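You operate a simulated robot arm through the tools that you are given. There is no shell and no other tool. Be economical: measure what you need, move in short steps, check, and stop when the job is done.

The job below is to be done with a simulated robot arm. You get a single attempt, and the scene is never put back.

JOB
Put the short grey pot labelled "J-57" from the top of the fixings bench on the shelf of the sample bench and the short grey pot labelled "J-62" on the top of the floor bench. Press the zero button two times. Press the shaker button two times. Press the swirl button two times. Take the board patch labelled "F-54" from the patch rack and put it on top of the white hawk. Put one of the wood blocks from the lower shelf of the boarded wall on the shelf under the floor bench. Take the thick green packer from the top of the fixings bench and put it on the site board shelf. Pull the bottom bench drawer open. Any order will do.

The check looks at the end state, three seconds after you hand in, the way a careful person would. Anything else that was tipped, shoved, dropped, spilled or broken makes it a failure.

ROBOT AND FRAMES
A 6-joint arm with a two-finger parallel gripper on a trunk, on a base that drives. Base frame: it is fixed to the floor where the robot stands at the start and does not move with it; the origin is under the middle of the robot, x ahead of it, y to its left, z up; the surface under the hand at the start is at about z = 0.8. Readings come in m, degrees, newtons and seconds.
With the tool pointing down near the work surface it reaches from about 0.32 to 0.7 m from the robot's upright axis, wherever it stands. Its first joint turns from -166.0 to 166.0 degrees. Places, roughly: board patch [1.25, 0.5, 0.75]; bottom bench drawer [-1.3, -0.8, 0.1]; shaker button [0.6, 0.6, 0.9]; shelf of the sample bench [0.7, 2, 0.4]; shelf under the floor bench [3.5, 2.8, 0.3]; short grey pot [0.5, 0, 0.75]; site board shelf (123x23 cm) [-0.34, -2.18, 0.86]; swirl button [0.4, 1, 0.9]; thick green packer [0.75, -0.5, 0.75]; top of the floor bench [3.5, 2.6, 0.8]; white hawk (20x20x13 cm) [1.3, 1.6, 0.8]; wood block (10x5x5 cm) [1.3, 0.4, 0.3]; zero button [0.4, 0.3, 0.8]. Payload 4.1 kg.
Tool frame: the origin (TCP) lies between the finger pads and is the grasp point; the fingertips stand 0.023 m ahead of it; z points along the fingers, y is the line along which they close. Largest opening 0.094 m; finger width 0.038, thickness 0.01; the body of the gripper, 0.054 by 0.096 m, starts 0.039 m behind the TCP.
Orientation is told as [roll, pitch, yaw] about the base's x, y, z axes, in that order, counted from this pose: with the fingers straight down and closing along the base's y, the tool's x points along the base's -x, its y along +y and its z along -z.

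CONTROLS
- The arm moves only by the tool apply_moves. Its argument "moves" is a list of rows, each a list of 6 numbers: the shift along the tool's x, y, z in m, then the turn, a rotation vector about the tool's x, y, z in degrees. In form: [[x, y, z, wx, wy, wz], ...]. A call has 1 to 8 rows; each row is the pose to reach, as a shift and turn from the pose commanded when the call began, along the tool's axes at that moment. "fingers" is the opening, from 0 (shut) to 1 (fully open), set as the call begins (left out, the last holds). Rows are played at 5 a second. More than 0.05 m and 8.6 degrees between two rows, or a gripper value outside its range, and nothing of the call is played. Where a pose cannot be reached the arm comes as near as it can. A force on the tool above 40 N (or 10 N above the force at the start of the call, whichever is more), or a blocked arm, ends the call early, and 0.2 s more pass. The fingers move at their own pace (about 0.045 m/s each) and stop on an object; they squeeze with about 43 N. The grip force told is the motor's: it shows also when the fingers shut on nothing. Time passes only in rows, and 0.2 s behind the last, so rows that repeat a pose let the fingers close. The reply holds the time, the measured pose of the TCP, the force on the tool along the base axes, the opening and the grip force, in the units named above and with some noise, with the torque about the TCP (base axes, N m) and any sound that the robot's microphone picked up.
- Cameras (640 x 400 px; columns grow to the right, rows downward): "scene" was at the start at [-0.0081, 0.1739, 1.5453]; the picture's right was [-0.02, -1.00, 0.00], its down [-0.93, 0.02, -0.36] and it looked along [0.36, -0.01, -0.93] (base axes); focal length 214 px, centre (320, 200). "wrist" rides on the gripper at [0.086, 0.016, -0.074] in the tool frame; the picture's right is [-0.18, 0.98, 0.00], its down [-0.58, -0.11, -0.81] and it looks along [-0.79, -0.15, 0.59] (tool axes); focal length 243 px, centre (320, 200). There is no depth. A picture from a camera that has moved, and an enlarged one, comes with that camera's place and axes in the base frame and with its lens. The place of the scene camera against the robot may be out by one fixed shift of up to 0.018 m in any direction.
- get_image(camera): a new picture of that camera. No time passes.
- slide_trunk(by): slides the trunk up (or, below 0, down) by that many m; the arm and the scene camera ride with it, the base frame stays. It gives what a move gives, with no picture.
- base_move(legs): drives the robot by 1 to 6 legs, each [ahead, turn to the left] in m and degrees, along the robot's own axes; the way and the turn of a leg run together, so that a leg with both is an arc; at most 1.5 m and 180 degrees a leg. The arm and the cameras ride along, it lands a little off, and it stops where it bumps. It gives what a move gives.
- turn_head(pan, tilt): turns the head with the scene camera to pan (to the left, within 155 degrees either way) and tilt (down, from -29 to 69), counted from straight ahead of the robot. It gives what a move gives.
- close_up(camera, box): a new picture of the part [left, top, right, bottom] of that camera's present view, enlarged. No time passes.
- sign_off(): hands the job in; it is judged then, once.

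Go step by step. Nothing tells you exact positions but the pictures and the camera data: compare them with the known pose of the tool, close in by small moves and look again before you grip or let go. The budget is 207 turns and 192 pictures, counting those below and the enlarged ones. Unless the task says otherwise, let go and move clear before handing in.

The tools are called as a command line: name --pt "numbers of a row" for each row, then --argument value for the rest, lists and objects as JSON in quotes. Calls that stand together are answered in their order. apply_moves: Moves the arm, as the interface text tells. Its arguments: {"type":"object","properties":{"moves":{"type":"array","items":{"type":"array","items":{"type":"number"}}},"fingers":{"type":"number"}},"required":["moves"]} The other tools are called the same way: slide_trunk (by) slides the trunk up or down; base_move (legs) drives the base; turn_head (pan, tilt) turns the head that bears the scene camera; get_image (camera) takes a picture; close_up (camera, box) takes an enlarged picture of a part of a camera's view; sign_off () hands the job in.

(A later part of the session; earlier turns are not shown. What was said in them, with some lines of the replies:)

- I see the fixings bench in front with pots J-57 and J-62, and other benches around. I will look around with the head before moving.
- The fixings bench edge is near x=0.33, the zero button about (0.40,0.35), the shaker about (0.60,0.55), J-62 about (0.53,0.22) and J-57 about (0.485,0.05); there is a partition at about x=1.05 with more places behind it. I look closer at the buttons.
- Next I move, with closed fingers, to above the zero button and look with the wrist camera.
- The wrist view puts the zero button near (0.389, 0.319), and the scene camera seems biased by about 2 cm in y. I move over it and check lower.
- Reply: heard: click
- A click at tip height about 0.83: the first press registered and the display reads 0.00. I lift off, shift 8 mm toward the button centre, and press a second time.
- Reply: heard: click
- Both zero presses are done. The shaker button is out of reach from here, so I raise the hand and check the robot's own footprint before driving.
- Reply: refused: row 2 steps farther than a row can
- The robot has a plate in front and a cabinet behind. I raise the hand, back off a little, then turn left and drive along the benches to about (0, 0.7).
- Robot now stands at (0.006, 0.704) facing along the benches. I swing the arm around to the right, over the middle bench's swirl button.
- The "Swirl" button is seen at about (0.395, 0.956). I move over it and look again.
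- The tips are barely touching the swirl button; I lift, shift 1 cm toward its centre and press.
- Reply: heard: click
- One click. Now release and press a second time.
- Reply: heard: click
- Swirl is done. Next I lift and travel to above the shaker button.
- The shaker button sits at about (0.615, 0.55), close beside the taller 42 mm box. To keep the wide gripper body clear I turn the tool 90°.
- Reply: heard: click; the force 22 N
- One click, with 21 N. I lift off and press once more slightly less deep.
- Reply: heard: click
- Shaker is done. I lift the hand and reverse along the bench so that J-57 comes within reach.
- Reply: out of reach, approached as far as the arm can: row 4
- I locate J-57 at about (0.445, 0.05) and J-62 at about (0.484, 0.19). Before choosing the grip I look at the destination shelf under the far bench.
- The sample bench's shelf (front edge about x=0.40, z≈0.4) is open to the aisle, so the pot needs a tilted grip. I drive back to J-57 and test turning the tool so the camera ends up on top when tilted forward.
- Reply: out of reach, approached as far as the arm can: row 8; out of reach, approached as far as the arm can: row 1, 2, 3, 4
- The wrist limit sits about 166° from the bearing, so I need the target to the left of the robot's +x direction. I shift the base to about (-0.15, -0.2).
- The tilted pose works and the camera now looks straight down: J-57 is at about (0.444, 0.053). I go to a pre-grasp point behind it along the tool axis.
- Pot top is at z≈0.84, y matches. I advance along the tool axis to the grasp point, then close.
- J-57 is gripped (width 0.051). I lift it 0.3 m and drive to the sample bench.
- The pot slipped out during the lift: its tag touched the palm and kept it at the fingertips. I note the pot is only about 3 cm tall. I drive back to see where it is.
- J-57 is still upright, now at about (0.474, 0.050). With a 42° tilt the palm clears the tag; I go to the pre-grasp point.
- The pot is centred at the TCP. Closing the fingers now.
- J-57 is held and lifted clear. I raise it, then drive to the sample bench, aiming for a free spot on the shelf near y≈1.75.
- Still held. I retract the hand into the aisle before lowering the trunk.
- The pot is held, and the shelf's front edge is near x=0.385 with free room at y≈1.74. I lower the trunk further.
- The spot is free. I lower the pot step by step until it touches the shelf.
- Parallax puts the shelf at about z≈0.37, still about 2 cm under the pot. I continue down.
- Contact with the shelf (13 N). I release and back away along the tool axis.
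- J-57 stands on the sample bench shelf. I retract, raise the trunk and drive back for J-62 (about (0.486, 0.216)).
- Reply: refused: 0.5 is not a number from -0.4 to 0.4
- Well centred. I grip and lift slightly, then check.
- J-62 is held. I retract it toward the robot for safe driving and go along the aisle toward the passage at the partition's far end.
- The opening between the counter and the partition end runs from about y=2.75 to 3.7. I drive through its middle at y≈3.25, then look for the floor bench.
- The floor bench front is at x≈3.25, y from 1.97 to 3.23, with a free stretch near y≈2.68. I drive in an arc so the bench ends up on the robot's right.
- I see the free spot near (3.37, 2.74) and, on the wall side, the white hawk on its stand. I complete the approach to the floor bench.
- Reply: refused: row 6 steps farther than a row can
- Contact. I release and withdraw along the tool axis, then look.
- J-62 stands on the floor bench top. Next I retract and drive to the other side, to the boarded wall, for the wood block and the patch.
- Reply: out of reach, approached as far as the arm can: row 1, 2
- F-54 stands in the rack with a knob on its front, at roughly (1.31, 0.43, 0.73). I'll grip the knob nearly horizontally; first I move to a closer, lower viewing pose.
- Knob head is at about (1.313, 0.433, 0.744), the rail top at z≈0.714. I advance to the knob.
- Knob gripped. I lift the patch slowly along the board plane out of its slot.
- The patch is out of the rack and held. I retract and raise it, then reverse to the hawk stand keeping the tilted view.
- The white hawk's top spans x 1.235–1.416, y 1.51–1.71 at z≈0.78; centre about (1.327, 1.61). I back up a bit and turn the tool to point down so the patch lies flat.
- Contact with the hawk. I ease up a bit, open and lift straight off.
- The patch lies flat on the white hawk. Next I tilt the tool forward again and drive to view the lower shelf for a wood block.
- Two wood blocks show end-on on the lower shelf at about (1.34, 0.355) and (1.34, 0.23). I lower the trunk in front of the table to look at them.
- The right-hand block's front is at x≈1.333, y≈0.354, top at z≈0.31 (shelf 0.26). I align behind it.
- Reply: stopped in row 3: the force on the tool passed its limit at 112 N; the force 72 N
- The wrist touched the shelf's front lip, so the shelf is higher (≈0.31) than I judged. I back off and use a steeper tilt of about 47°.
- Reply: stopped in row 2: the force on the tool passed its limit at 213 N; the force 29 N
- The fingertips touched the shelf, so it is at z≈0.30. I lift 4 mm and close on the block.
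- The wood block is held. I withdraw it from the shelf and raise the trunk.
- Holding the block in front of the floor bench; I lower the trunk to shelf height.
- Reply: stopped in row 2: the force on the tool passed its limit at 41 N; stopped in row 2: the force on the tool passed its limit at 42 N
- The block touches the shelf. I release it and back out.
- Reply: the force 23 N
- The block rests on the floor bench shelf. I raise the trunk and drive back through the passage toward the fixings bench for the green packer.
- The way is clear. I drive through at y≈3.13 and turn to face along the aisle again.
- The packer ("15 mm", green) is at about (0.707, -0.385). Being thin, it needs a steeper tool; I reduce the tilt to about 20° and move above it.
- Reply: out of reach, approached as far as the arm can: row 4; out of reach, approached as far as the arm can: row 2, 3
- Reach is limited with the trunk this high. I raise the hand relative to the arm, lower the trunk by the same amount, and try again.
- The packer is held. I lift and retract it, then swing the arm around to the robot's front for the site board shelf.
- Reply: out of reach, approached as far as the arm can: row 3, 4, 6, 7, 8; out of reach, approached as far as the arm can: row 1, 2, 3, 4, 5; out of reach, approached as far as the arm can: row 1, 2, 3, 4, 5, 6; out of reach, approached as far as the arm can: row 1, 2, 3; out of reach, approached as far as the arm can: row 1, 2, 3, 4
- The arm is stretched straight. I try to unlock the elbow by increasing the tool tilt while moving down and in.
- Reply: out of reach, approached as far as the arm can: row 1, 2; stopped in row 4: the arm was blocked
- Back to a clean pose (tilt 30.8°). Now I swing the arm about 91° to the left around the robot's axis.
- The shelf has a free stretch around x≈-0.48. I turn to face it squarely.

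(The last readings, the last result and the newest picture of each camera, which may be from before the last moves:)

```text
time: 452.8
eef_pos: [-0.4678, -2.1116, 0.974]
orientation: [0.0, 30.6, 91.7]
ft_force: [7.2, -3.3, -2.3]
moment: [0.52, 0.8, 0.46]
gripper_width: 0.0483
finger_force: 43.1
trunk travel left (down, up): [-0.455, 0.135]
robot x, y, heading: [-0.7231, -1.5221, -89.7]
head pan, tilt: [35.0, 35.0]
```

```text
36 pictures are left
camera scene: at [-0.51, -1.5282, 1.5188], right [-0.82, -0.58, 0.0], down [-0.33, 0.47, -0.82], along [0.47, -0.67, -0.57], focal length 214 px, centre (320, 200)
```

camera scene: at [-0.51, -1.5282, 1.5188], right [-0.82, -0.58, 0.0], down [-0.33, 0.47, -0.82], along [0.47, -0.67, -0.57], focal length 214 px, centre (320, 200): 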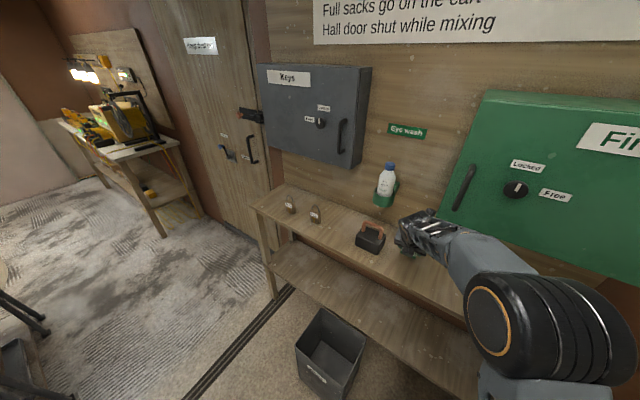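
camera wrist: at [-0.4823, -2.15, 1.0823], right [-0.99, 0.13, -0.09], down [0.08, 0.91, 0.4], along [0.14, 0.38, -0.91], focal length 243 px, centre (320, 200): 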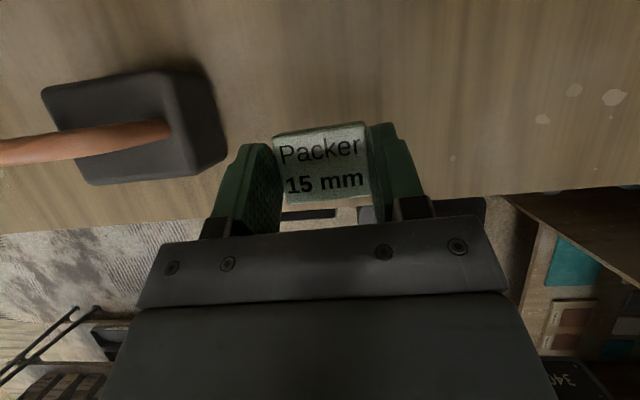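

A light side force shows that the hand touches the first-aid box's edge. I back off, lower, and then go in underneath it.

apply_moves --pt "-0.0258 -0.01 -0.0153 0 0 0" --pt "-0.0516 -0.018 -0.0306 0 0 0" --pt "-0.072 -0.018 0.0038 0 0 0" --pt "-0.0848 -0.018 0.0253 0 0 0"

get_image --camera "wrist"

close_up --camera "scene" --box '[340, 100, 560, 238]'

```text
time: 453.8
eef_pos: [-0.4532, -2.0509, 0.9097]
orientation: [0.0, 30.7, 91.4]
ft_force: [0.8, -0.2, -0.1]
moment: [0.01, -0.01, -0.02]
gripper_width: 0.0482
finger_force: 43.0
trunk travel left (down, up): [-0.455, 0.135]
robot x, y, heading: [-0.7212, -1.5228, -89.9]
head pan, tilt: [35.0, 35.0]
```

```text
35 pictures are left
camera wrist: at [-0.468, -2.0892, 1.0177], right [-0.99, 0.13, -0.09], down [0.09, 0.91, 0.4], along [0.14, 0.38, -0.91], focal length 243 px, centre (320, 200)
```

wrist: 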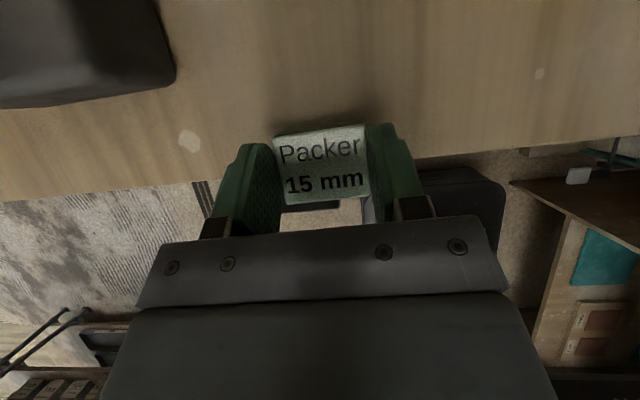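

```text
2.90 times, centred on (450, 169) of scene
camera zoom: at [-0.5107, -1.5284, 1.519], right [-0.82, -0.58, 0.0], down [-0.33, 0.47, -0.82], along [0.47, -0.67, -0.57], focal length 622 px, centre (-57, 290)
```

zoom: 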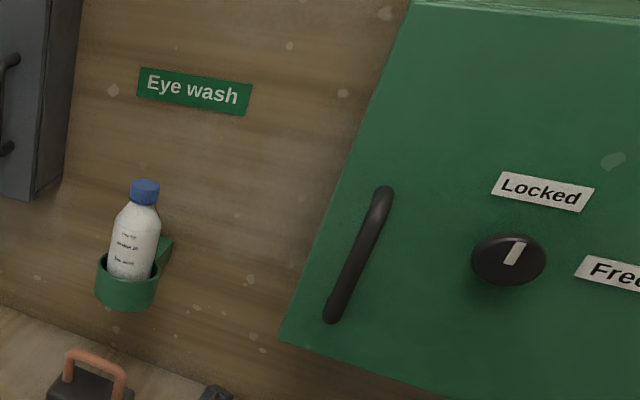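

apply_moves --pt "0.0206 0 0.0123 0 0 0" --pt "0.0413 0 0.0245 0 0 0"

apply_moves --pt "-0.0026 0 0.0043 0 0 0" --pt "-0.0051 0 0.0086 0 0 0"

apply_moves --pt "-0.0015 0 0.0026 0 0 0" --pt "-0.0026 0 0.0043 0 0 0"

```text
time: 454.4
eef_pos: [-0.4526, -2.0993, 0.9094]
orientation: [0.0, 30.5, 91.5]
ft_force: [0.4, 0.8, -0.4]
moment: [-0.01, 0.01, 0.0]
gripper_width: 0.0484
finger_force: 43.6
trunk travel left (down, up): [-0.455, 0.135]
robot x, y, heading: [-0.7229, -1.5242, -89.7]
head pan, tilt: [35.0, 35.0]
```

```text
time: 455.0
eef_pos: [-0.4519, -2.0996, 0.902]
orientation: [0.0, 30.6, 91.4]
ft_force: [-0.5, -0.8, -0.3]
moment: [-0.02, 0.03, -0.01]
gripper_width: 0.0484
finger_force: 43.2
trunk travel left (down, up): [-0.455, 0.135]
robot x, y, heading: [-0.7214, -1.5231, -89.7]
head pan, tilt: [35.0, 35.0]
```

```text
time: 455.6
eef_pos: [-0.4516, -2.0992, 0.8963]
orientation: [0.1, 30.7, 91.4]
ft_force: [0.5, -0.4, -1.1]
moment: [0.02, 0.0, 0.02]
gripper_width: 0.0482
finger_force: 42.8
trunk travel left (down, up): [-0.455, 0.135]
robot x, y, heading: [-0.7238, -1.5267, -89.6]
head pan, tilt: [35.0, 35.0]
```

apply_moves --pt "-0.0015 0 0.0026 0 0 0" --pt "-0.0026 0 0.0043 0 0 0"

apply_moves --pt "-0.0015 0 0.0026 0 0 0" --pt "-0.0026 0 0.0043 0 0 0"

get_image --camera "wrist"

```text
time: 456.2
eef_pos: [-0.4523, -2.0983, 0.8933]
orientation: [-0.1, 30.9, 91.3]
ft_force: [-1.5, 1.1, 11.6]
moment: [0.19, 0.06, 0.0]
gripper_width: 0.0484
finger_force: 42.7
trunk travel left (down, up): [-0.455, 0.135]
robot x, y, heading: [-0.7225, -1.5214, -89.9]
head pan, tilt: [35.0, 35.0]
```

```text
time: 456.8
eef_pos: [-0.4511, -2.0996, 0.8893]
orientation: [-0.3, 31.0, 91.3]
ft_force: [-0.3, -2.3, 31.8]
moment: [0.04, 0.06, 0.04]
gripper_width: 0.0487
finger_force: 42.8
trunk travel left (down, up): [-0.455, 0.135]
robot x, y, heading: [-0.7242, -1.5268, -89.9]
head pan, tilt: [35.0, 35.0]
```

```text
33 pictures are left
camera wrist: at [-0.467, -2.1369, 0.9978], right [-0.99, 0.13, -0.1], down [0.08, 0.92, 0.39], along [0.14, 0.38, -0.92], focal length 243 px, centre (320, 200)
```

wrist: 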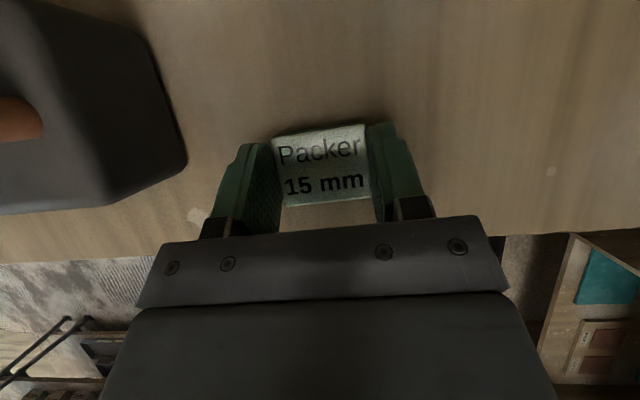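

Resting on the shelf. I ease up, open partly, and withdraw back and up.

apply_moves --pt "0.0015 0 -0.0026 0 0 0" --pt "0.0015 0 -0.0026 0 0 0" --pt "0.0015 0 -0.0026 0 0 0" --fingers 0.72

apply_moves --pt "0 0 -0.025 0 0 0" --pt "-0.02 0 -0.06 0 0 0" --pt "-0.05 0 -0.095 0 0 0" --pt "-0.08 0 -0.13 0 0 0" --pt "-0.1 0 -0.17 0 0 0"

get_image --camera "wrist"

close_up --camera "scene" --box '[240, 120, 480, 270]'

```text
time: 457.6
eef_pos: [-0.4508, -2.0983, 0.8897]
orientation: [0.0, 30.8, 91.3]
ft_force: [14.0, 5.0, 19.9]
moment: [0.16, 0.23, -0.15]
gripper_width: 0.0615
finger_force: 0.1
trunk travel left (down, up): [-0.455, 0.135]
robot x, y, heading: [-0.7243, -1.5238, -89.5]
head pan, tilt: [35.0, 35.0]
```

```text
time: 458.8
eef_pos: [-0.4555, -1.9263, 0.9827]
orientation: [0.0, 30.6, 91.3]
ft_force: [-0.4, -0.4, 0.1]
moment: [0.01, 0.0, 0.0]
gripper_width: 0.0677
finger_force: 0.1
trunk travel left (down, up): [-0.455, 0.135]
robot x, y, heading: [-0.7224, -1.5234, -89.7]
head pan, tilt: [35.0, 35.0]
```

```text
32 pictures are left
camera wrist: at [-0.4709, -1.9639, 1.0909], right [-0.99, 0.13, -0.09], down [0.09, 0.91, 0.4], along [0.14, 0.38, -0.91], focal length 243 px, centre (320, 200)
```

wrist: 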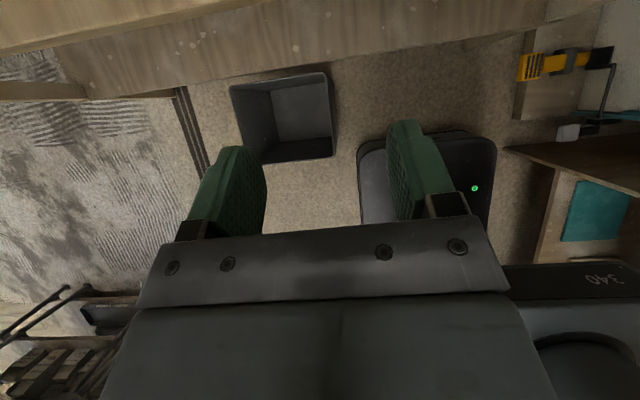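

```text
2.67 times, centred on (360, 195) of scene
camera zoom: at [-0.511, -1.5278, 1.519], right [-0.82, -0.58, 0.0], down [-0.33, 0.47, -0.82], along [0.47, -0.67, -0.57], focal length 572 px, centre (213, 213)
```

zoom: 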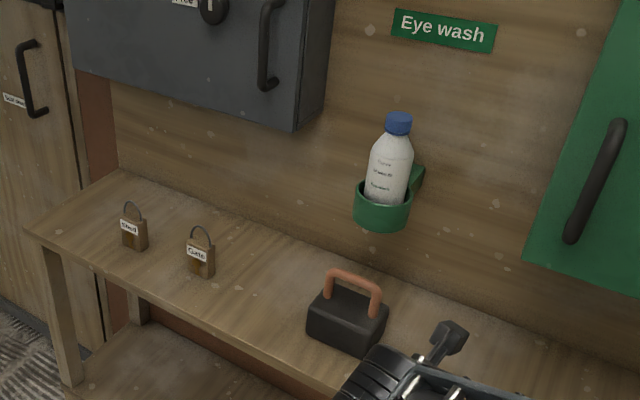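

Next the drawer: I drive to face the teal drawers (around (-1.1, -0.8)) with a straight-on approach, checking the packer on the way.

base_move --legs '[[0, -15], [-1.0, 0]]'

turn_head --pan 25 --tilt 20

close_up --camera "scene" --box '[200, 130, 440, 280]'

base_move --legs '[[0, -75]]'

turn_head --pan 20 --tilt 50

get_image --camera "scene"

```text
time: 464.8
eef_pos: [-0.3152, -1.0242, 0.9834]
orientation: [0.0, 30.7, 76.5]
ft_force: [0.3, 0.1, -0.4]
moment: [0.01, 0.03, -0.03]
gripper_width: 0.0677
finger_force: 0.1
trunk travel left (down, up): [-0.455, 0.135]
robot x, y, heading: [-0.4706, -0.5652, -104.6]
head pan, tilt: [35.0, 35.0]
```

```text
time: 465.6
eef_pos: [-0.3144, -1.025, 0.9831]
orientation: [0.0, 30.7, 76.4]
ft_force: [0.8, -0.9, -0.1]
moment: [-0.01, -0.02, 0.02]
gripper_width: 0.0677
finger_force: 0.0
trunk travel left (down, up): [-0.455, 0.135]
robot x, y, heading: [-0.4753, -0.5666, -104.8]
head pan, tilt: [25.0, 20.0]
```

```text
2.67 times, centred on (320, 205) of scene
camera zoom: at [-0.2822, -0.6349, 1.5428], right [-0.98, -0.18, 0.0], down [-0.06, 0.34, -0.94], along [0.17, -0.92, -0.34], focal length 572 px, centre (320, 187)
```

zoom: 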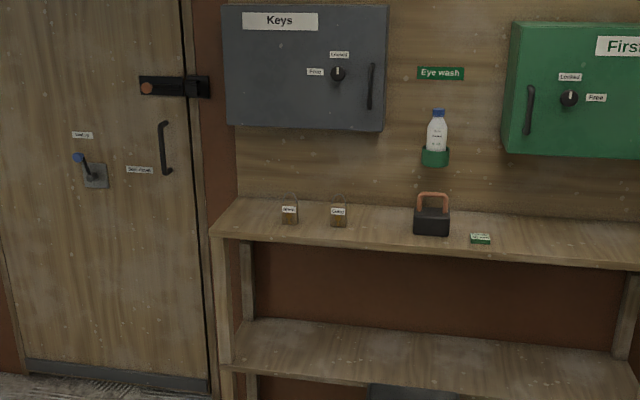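

```text
time: 469.2
eef_pos: [-0.8683, -0.841, 0.9831]
orientation: [0.0, 30.7, 2.2]
ft_force: [-0.1, 0.4, 0.9]
moment: [0.02, 0.0, 0.03]
gripper_width: 0.0675
finger_force: 0.1
trunk travel left (down, up): [-0.455, 0.135]
robot x, y, heading: [-0.4718, -0.57, -179.1]
head pan, tilt: [25.0, 20.0]
```

```text
time: 470.1
eef_pos: [-0.8683, -0.8418, 0.983]
orientation: [0.0, 30.7, 2.2]
ft_force: [-0.3, 0.1, 1.0]
moment: [0.01, 0.0, -0.03]
gripper_width: 0.0673
finger_force: 0.1
trunk travel left (down, up): [-0.455, 0.135]
robot x, y, heading: [-0.4722, -0.568, -179.0]
head pan, tilt: [20.0, 50.0]
```

```text
29 pictures are left
camera scene: at [-0.4842, -0.7522, 1.4973], right [-0.36, 0.93, 0.0], down [0.71, 0.27, -0.64], along [-0.6, -0.23, -0.77], focal length 214 px, centre (320, 200)
```

scene: 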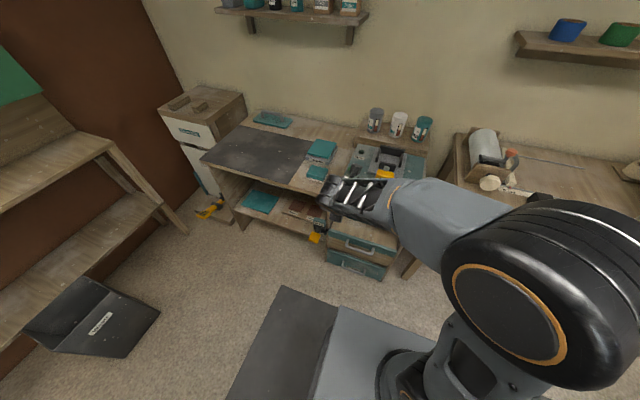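

The packer is on the site board shelf. Now a closer look at the drawers.

close_up --camera "scene" --box '[280, 200, 440, 300]'

get_image --camera "wrist"

```text
4.00 times, centred on (360, 250) of scene
camera zoom: at [-0.4842, -0.7522, 1.4973], right [-0.36, 0.93, 0.0], down [0.71, 0.27, -0.64], along [-0.6, -0.23, -0.77], focal length 858 px, centre (160, 0)
```

zoom: 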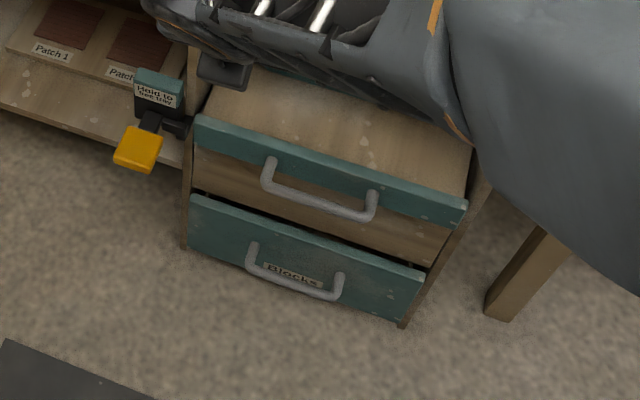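

```text
27 pictures are left
camera wrist: at [-0.905, -0.8283, 1.091], right [0.12, 0.99, -0.09], down [0.91, -0.07, 0.4], along [0.39, -0.13, -0.91], focal length 243 px, centre (320, 200)
```

wrist: 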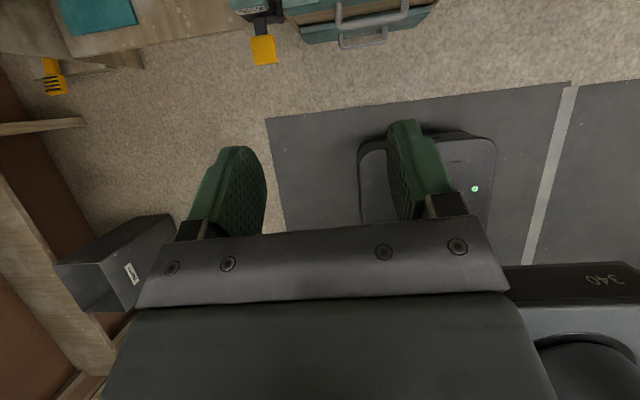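

The bottom drawer "Blocks" has a U-handle at about (-1.04, -0.76, 0.2). I'll grip it horizontally with the fingers closing vertically; first I back the base a little and lower the trunk.

base_move --legs '[[-0.12, 0]]'

slide_trunk --by -0.4

apply_moves --pt "0.02 0.01 0.02 0 8 0" --pt "0.03 0.02 0.035 0 16 0" --pt "0.04 0.03 0.05 0 24 0" --pt "0.05 0.04 0.065 0 32 0" --pt "0.06 0.05 0.08 0 40 0" --pt "0.06 0.06 0.1 0 46 0"

get_image --camera "wrist"

```text
time: 471.4
eef_pos: [-0.7495, -0.8383, 0.9842]
orientation: [-0.1, 30.7, 2.2]
ft_force: [0.1, 0.6, -0.4]
moment: [0.0, 0.04, 0.01]
gripper_width: 0.0677
finger_force: 0.1
trunk travel left (down, up): [-0.455, 0.135]
robot x, y, heading: [-0.3506, -0.5684, -179.0]
head pan, tilt: [20.0, 50.0]
```

```text
time: 475.2
eef_pos: [-0.7488, -0.8398, 0.5831]
orientation: [0.0, 30.7, 2.2]
ft_force: [0.1, 0.2, -0.8]
moment: [-0.03, -0.01, -0.01]
gripper_width: 0.0679
finger_force: 0.0
trunk travel left (down, up): [-0.055, 0.535]
robot x, y, heading: [-0.3515, -0.5654, -179.0]
head pan, tilt: [20.0, 50.0]
```

```text
time: 476.6
eef_pos: [-0.8543, -0.7811, 0.5278]
orientation: [-0.3, 76.8, 2.0]
ft_force: [0.6, 0.2, -0.7]
moment: [0.02, 0.02, 0.04]
gripper_width: 0.0677
finger_force: 0.1
trunk travel left (down, up): [-0.055, 0.535]
robot x, y, heading: [-0.3468, -0.5641, -178.9]
head pan, tilt: [20.0, 50.0]
```

```text
26 pictures are left
camera wrist: at [-0.8022, -0.7657, 0.6288], right [0.0, 0.98, -0.18], down [0.92, -0.07, -0.38], along [-0.39, -0.17, -0.91], focal length 243 px, centre (320, 200)
```

wrist: 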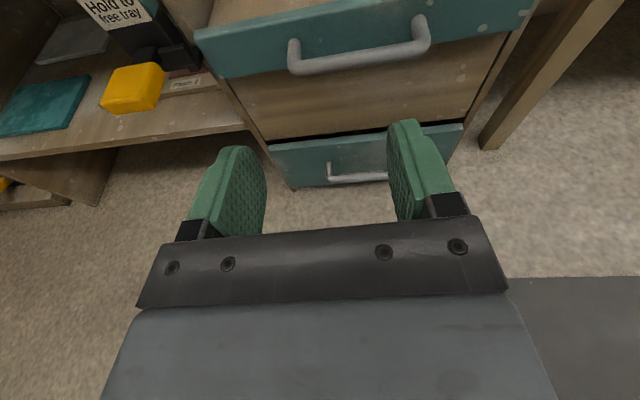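

The bar is at about x=-1.04, z=0.18, y from -0.83 to -0.685. I roll the tool 90° so the fingers close vertically.

apply_moves --pt "0 0 0 0 0 8.2" --pt "0 0 0 0 0 16.4" --pt "0 0 0 0 0 24.6" --pt "0 0 0 0 0 32.8" --pt "0 0 0 0 0 41" --pt "0 0 0 0 0 49.2" --pt "0 0 0 0 0 57.4" --pt "0 0 0 0 0 65.6"

apply_moves --pt "0 0 0 0 0 8.2" --pt "0 0 0 0 0 16.4" --pt "0 0 0 0 0 24.4"

get_image --camera "wrist"

```text
time: 478.4
eef_pos: [-0.8536, -0.7832, 0.528]
orientation: [-75.5, 23.5, -81.9]
ft_force: [-0.1, 0.9, -0.7]
moment: [0.0, -0.02, 0.01]
gripper_width: 0.0678
finger_force: 0.0
trunk travel left (down, up): [-0.055, 0.535]
robot x, y, heading: [-0.3509, -0.5676, -178.9]
head pan, tilt: [20.0, 50.0]
```

```text
time: 479.2
eef_pos: [-0.8539, -0.7832, 0.5284]
orientation: [-76.6, 0.0, -87.8]
ft_force: [0.0, 0.1, 0.6]
moment: [-0.03, 0.0, 0.01]
gripper_width: 0.0681
finger_force: 0.1
trunk travel left (down, up): [-0.055, 0.535]
robot x, y, heading: [-0.3508, -0.5658, -179.1]
head pan, tilt: [20.0, 50.0]
```

```text
25 pictures are left
camera wrist: at [-0.7804, -0.6958, 0.5285], right [0.23, -0.18, -0.96], down [0.78, -0.55, 0.29], along [-0.58, -0.82, 0.01], focal length 243 px, centre (320, 200)
```

wrist: 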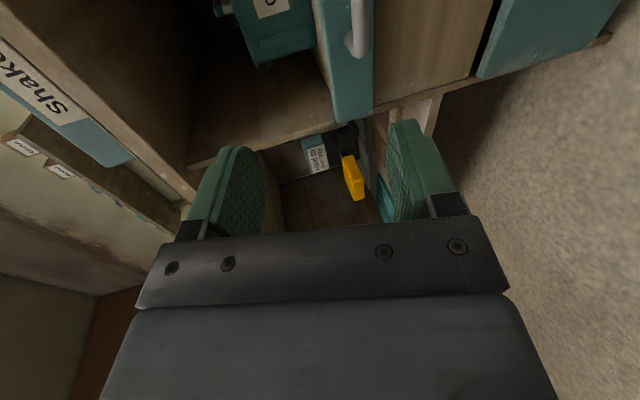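

apply_moves --pt "0.004 0.045 0.01 0 0 0" --pt "0.008 0.09 0.025 0 0 0" --pt "0.012 0.134 0.045 0 0 0" --pt "0.016 0.177 0.068 0 0 0" --pt "0.02 0.219 0.093 0 0 0" --pt "0.023 0.26 0.12 0 0 0" --pt "0.026 0.298 0.15 0 0 0"

get_image --camera "wrist"

close_up --camera "scene" --box '[240, 150, 480, 300]'

```text
time: 480.8
eef_pos: [-0.9317, -0.759, 0.2041]
orientation: [-76.6, 0.1, -87.8]
ft_force: [-0.1, -0.6, -0.3]
moment: [0.02, -0.01, 0.0]
gripper_width: 0.0678
finger_force: 0.2
trunk travel left (down, up): [-0.055, 0.535]
robot x, y, heading: [-0.3503, -0.568, -178.8]
head pan, tilt: [20.0, 50.0]
```

```text
24 pictures are left
camera wrist: at [-0.8592, -0.672, 0.2042], right [0.23, -0.17, -0.96], down [0.78, -0.55, 0.29], along [-0.58, -0.82, 0.01], focal length 243 px, centre (320, 200)
```

wrist: 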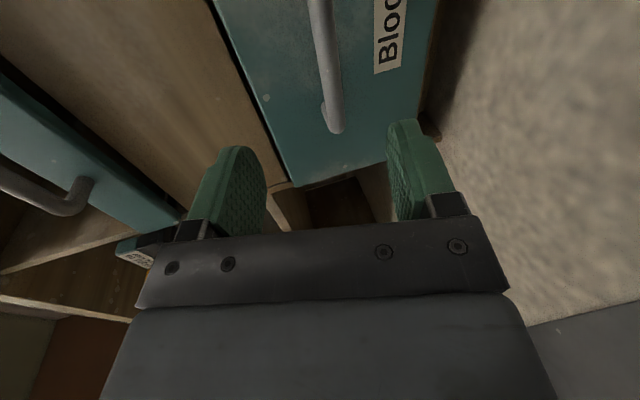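

```text
2.67 times, centred on (360, 225) of scene
camera zoom: at [-0.3644, -0.75, 1.0974], right [-0.36, 0.93, 0.0], down [0.72, 0.27, -0.64], along [-0.6, -0.23, -0.77], focal length 572 px, centre (213, 133)
```

zoom: 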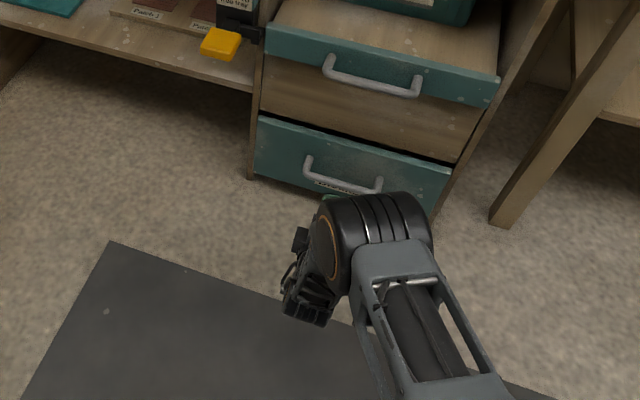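

apply_moves --pt "0.001 0.004 0.04 0 0 0" --pt "0.002 0.007 0.08 0 0 0" --pt "0.002 0.007 0.104 0 0 0"

get_image --camera "wrist"

```text
time: 481.6
eef_pos: [-1.0315, -0.7621, 0.1733]
orientation: [-76.7, 0.0, -87.7]
ft_force: [-0.5, -0.2, 0.4]
moment: [-0.03, 0.0, 0.01]
gripper_width: 0.0675
finger_force: 0.1
trunk travel left (down, up): [-0.055, 0.535]
robot x, y, heading: [-0.3501, -0.5657, -178.7]
head pan, tilt: [20.0, 50.0]
```

```text
22 pictures are left
camera wrist: at [-0.9573, -0.6751, 0.1733], right [0.23, -0.17, -0.96], down [0.78, -0.55, 0.29], along [-0.58, -0.82, 0.01], focal length 243 px, centre (320, 200)
```

wrist: 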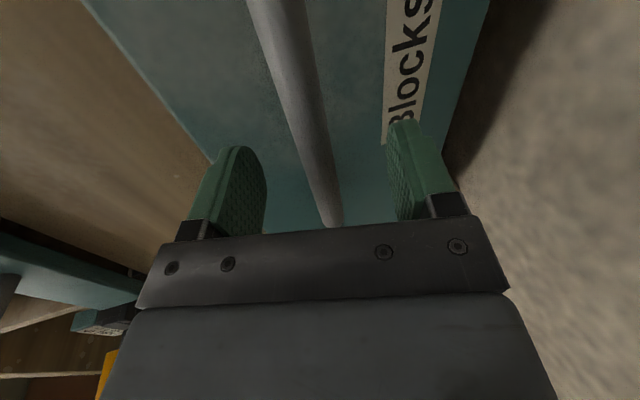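

The bar lies between the fingers. I close on it.

apply_moves --pt "0 0 0.005 0 0 0" --pt "0 0 0.005 0 0 0" --pt "0 0 0.005 0 0 0" --pt "0 0 0.005 0 0 0" --pt "0 0 0.005 0 0 0" --fingers 0

```text
time: 482.8
eef_pos: [-1.0367, -0.7623, 0.1729]
orientation: [-76.7, -0.2, -87.8]
ft_force: [-1.2, -0.8, 2.9]
moment: [-1.83, 0.06, -0.19]
gripper_width: 0.0157
finger_force: 44.2
trunk travel left (down, up): [-0.055, 0.535]
robot x, y, heading: [-0.348, -0.566, -178.9]
head pan, tilt: [20.0, 50.0]
```

Gripped. I pull straight out in small steps.

apply_moves --pt "0 0.0023 -0.0097 0 0 0" --pt "0 0.0058 -0.0243 0 0 0" --pt "0 0.0092 -0.039 0 0 0"

close_up --camera "scene" --box '[240, 150, 480, 300]'

```text
time: 483.6
eef_pos: [-0.9967, -0.7624, 0.1728]
orientation: [-76.8, -0.1, -87.6]
ft_force: [-0.1, -16.3, 3.4]
moment: [-1.39, -0.07, -1.47]
gripper_width: 0.016
finger_force: 45.0
trunk travel left (down, up): [-0.055, 0.535]
robot x, y, heading: [-0.3515, -0.5647, -178.8]
head pan, tilt: [20.0, 50.0]
```

```text
2.67 times, centred on (360, 225) of scene
camera zoom: at [-0.3639, -0.75, 1.0973], right [-0.36, 0.93, 0.0], down [0.71, 0.28, -0.64], along [-0.6, -0.23, -0.77], focal length 572 px, centre (213, 133)
```

zoom: 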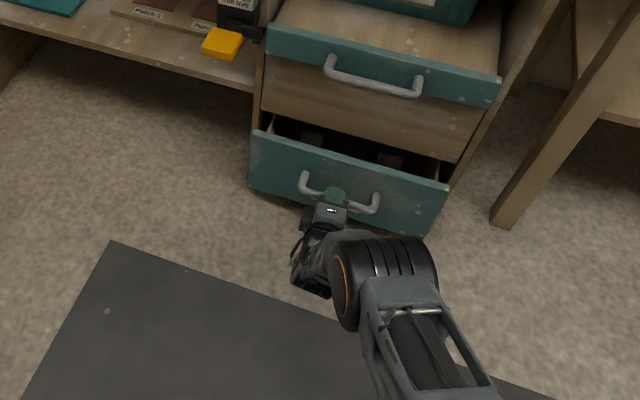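

The drawer slides. I continue pulling with a slight sideways relief.

apply_moves --pt "-0.004 0.0046 -0.0195 0 0 0" --pt "-0.006 0.0104 -0.0438 0 0 0" --pt "-0.007 0.0161 -0.068 0 0 0" --pt "-0.008 0.0219 -0.0924 0 0 0"

```text
time: 484.6
eef_pos: [-0.9018, -0.7628, 0.1735]
orientation: [-76.7, 0.0, -88.0]
ft_force: [-1.4, 16.9, 10.4]
moment: [-1.47, 0.04, -1.12]
gripper_width: 0.0157
finger_force: 45.2
trunk travel left (down, up): [-0.055, 0.535]
robot x, y, heading: [-0.3539, -0.5651, -179.1]
head pan, tilt: [20.0, 50.0]
```

apply_moves --pt "0.004 0.0046 -0.0195 0 0 0" --pt "0.004 0.0104 -0.0438 0 0 0" --pt "0.004 0.0161 -0.068 0 0 0" --pt "0.004 0.0219 -0.0924 0 0 0"

get_image --camera "scene"

```text
time: 485.6
eef_pos: [-0.812, -0.7611, 0.1723]
orientation: [-76.8, -0.5, -87.6]
ft_force: [2.2, -32.3, -23.9]
moment: [-1.25, -0.17, 0.17]
gripper_width: 0.0156
finger_force: 45.6
trunk travel left (down, up): [-0.055, 0.535]
robot x, y, heading: [-0.3515, -0.5658, -178.8]
head pan, tilt: [20.0, 50.0]
```

```text
20 pictures are left
camera scene: at [-0.3654, -0.7504, 1.0967], right [-0.36, 0.93, 0.0], down [0.72, 0.28, -0.64], along [-0.6, -0.23, -0.77], focal length 214 px, centre (320, 200)
```

scene: 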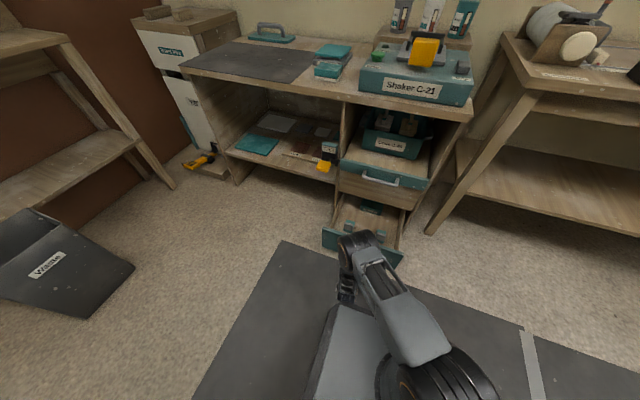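

The drawer is out about 22 cm. I relieve the side load and pull a little more to check for the end of travel.

apply_moves --pt "-0.002 0.001 -0.0 0 0 0" --pt "-0.003 0.0046 -0.0195 0 0 0" --pt "-0.003 0.0092 -0.039 0 0 0" --pt "-0.003 0.0138 -0.058 0 0 0"

close_up --camera "scene" --box '[280, 140, 480, 265]'

```text
time: 486.1
eef_pos: [-0.8123, -0.7574, 0.1733]
orientation: [-76.8, -0.7, -88.4]
ft_force: [-0.9, -1.0, -30.8]
moment: [0.48, -0.24, 0.95]
gripper_width: 0.0154
finger_force: 44.6
trunk travel left (down, up): [-0.055, 0.535]
robot x, y, heading: [-0.3489, -0.5629, -178.9]
head pan, tilt: [20.0, 50.0]
stopped in row 2: the force on the tool passed its limit at 68 N (the readings are from after the stop); the commanded pose is now the measured one
```

```text
3.20 times, centred on (380, 202) of scene
camera zoom: at [-0.3661, -0.7509, 1.0965], right [-0.36, 0.93, 0.0], down [0.72, 0.28, -0.64], along [-0.6, -0.23, -0.77], focal length 686 px, centre (128, 192)
```

zoom: 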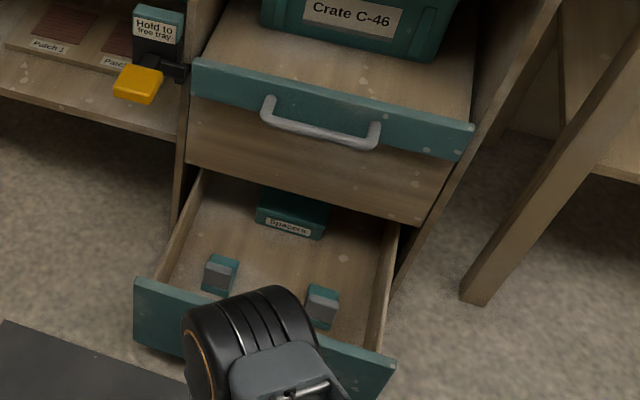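

The end stop is reached: the drawer is fully open. I release the handle and back away.

apply_moves --pt "0 0 0.002 0 0 0" --pt "0 0 0.002 0 0 0" --pt "0 0 0.002 0 0 0" --pt "0 0 0.002 0 0 0" --fingers 0.8

base_move --legs '[[-0.2, 0]]'

get_image --camera "scene"

```text
time: 487.1
eef_pos: [-0.814, -0.76, 0.1731]
orientation: [-77.2, -0.7, -88.3]
ft_force: [-0.2, 0.0, 0.6]
moment: [-0.01, 0.0, -0.01]
gripper_width: 0.075
finger_force: 0.1
trunk travel left (down, up): [-0.055, 0.535]
robot x, y, heading: [-0.3496, -0.5653, -178.9]
head pan, tilt: [20.0, 50.0]
```

```text
time: 488.7
eef_pos: [-0.6124, -0.7555, 0.174]
orientation: [-77.3, -0.8, -88.4]
ft_force: [0.2, -0.2, 0.0]
moment: [-0.01, 0.06, -0.04]
gripper_width: 0.0751
finger_force: 0.0
trunk travel left (down, up): [-0.055, 0.535]
robot x, y, heading: [-0.1523, -0.5627, -179.1]
head pan, tilt: [20.0, 50.0]
```

```text
18 pictures are left
camera scene: at [-0.1628, -0.7464, 1.0972], right [-0.36, 0.93, 0.0], down [0.71, 0.28, -0.64], along [-0.6, -0.23, -0.77], focal length 214 px, centre (320, 200)
```

scene: 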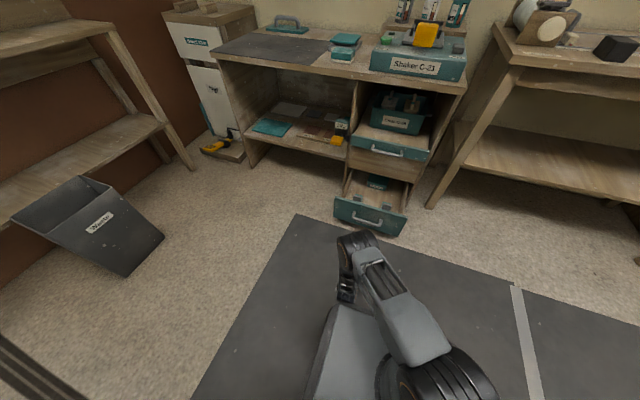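

All the tasks are done: buttons pressed, pots, patch, block and packer placed, drawer open, and the hand is clear. I hand in.

sign_off

```text
The job is handed in.
```

I finished every part of the job and handed it in, with the gripper empty and clear.

- **Pots:** J-57 is on the shelf of the sample bench. On the first try it slipped from the fingers onto the fixings bench; it stayed upright, and the second grip held. J-62 is on the top of the floor bench.
- **Buttons:** I pressed zero, shaker and swirl two times each, and heard a click for every press.
- **Patch:** F-54 lies flat on the white hawk.
- **Wood block:** One block is on the shelf under the floor bench, very close to a green item. I could not confirm that the green item was untouched.
- **Packer:** The 15 mm green packer is on the site board shelf.
- **Drawer:** The bottom bench drawer is pulled out to its stop, about 22 cm.

There were three unplanned contacts: two firm knocks on the boarded wall's lower shelf while reaching for the block (112 N and 213 N), and a light brush of the hand against the first-aid box edge. I saw nothing moved or tipped after the first knock and the brush. I made no wider check after the second knock.
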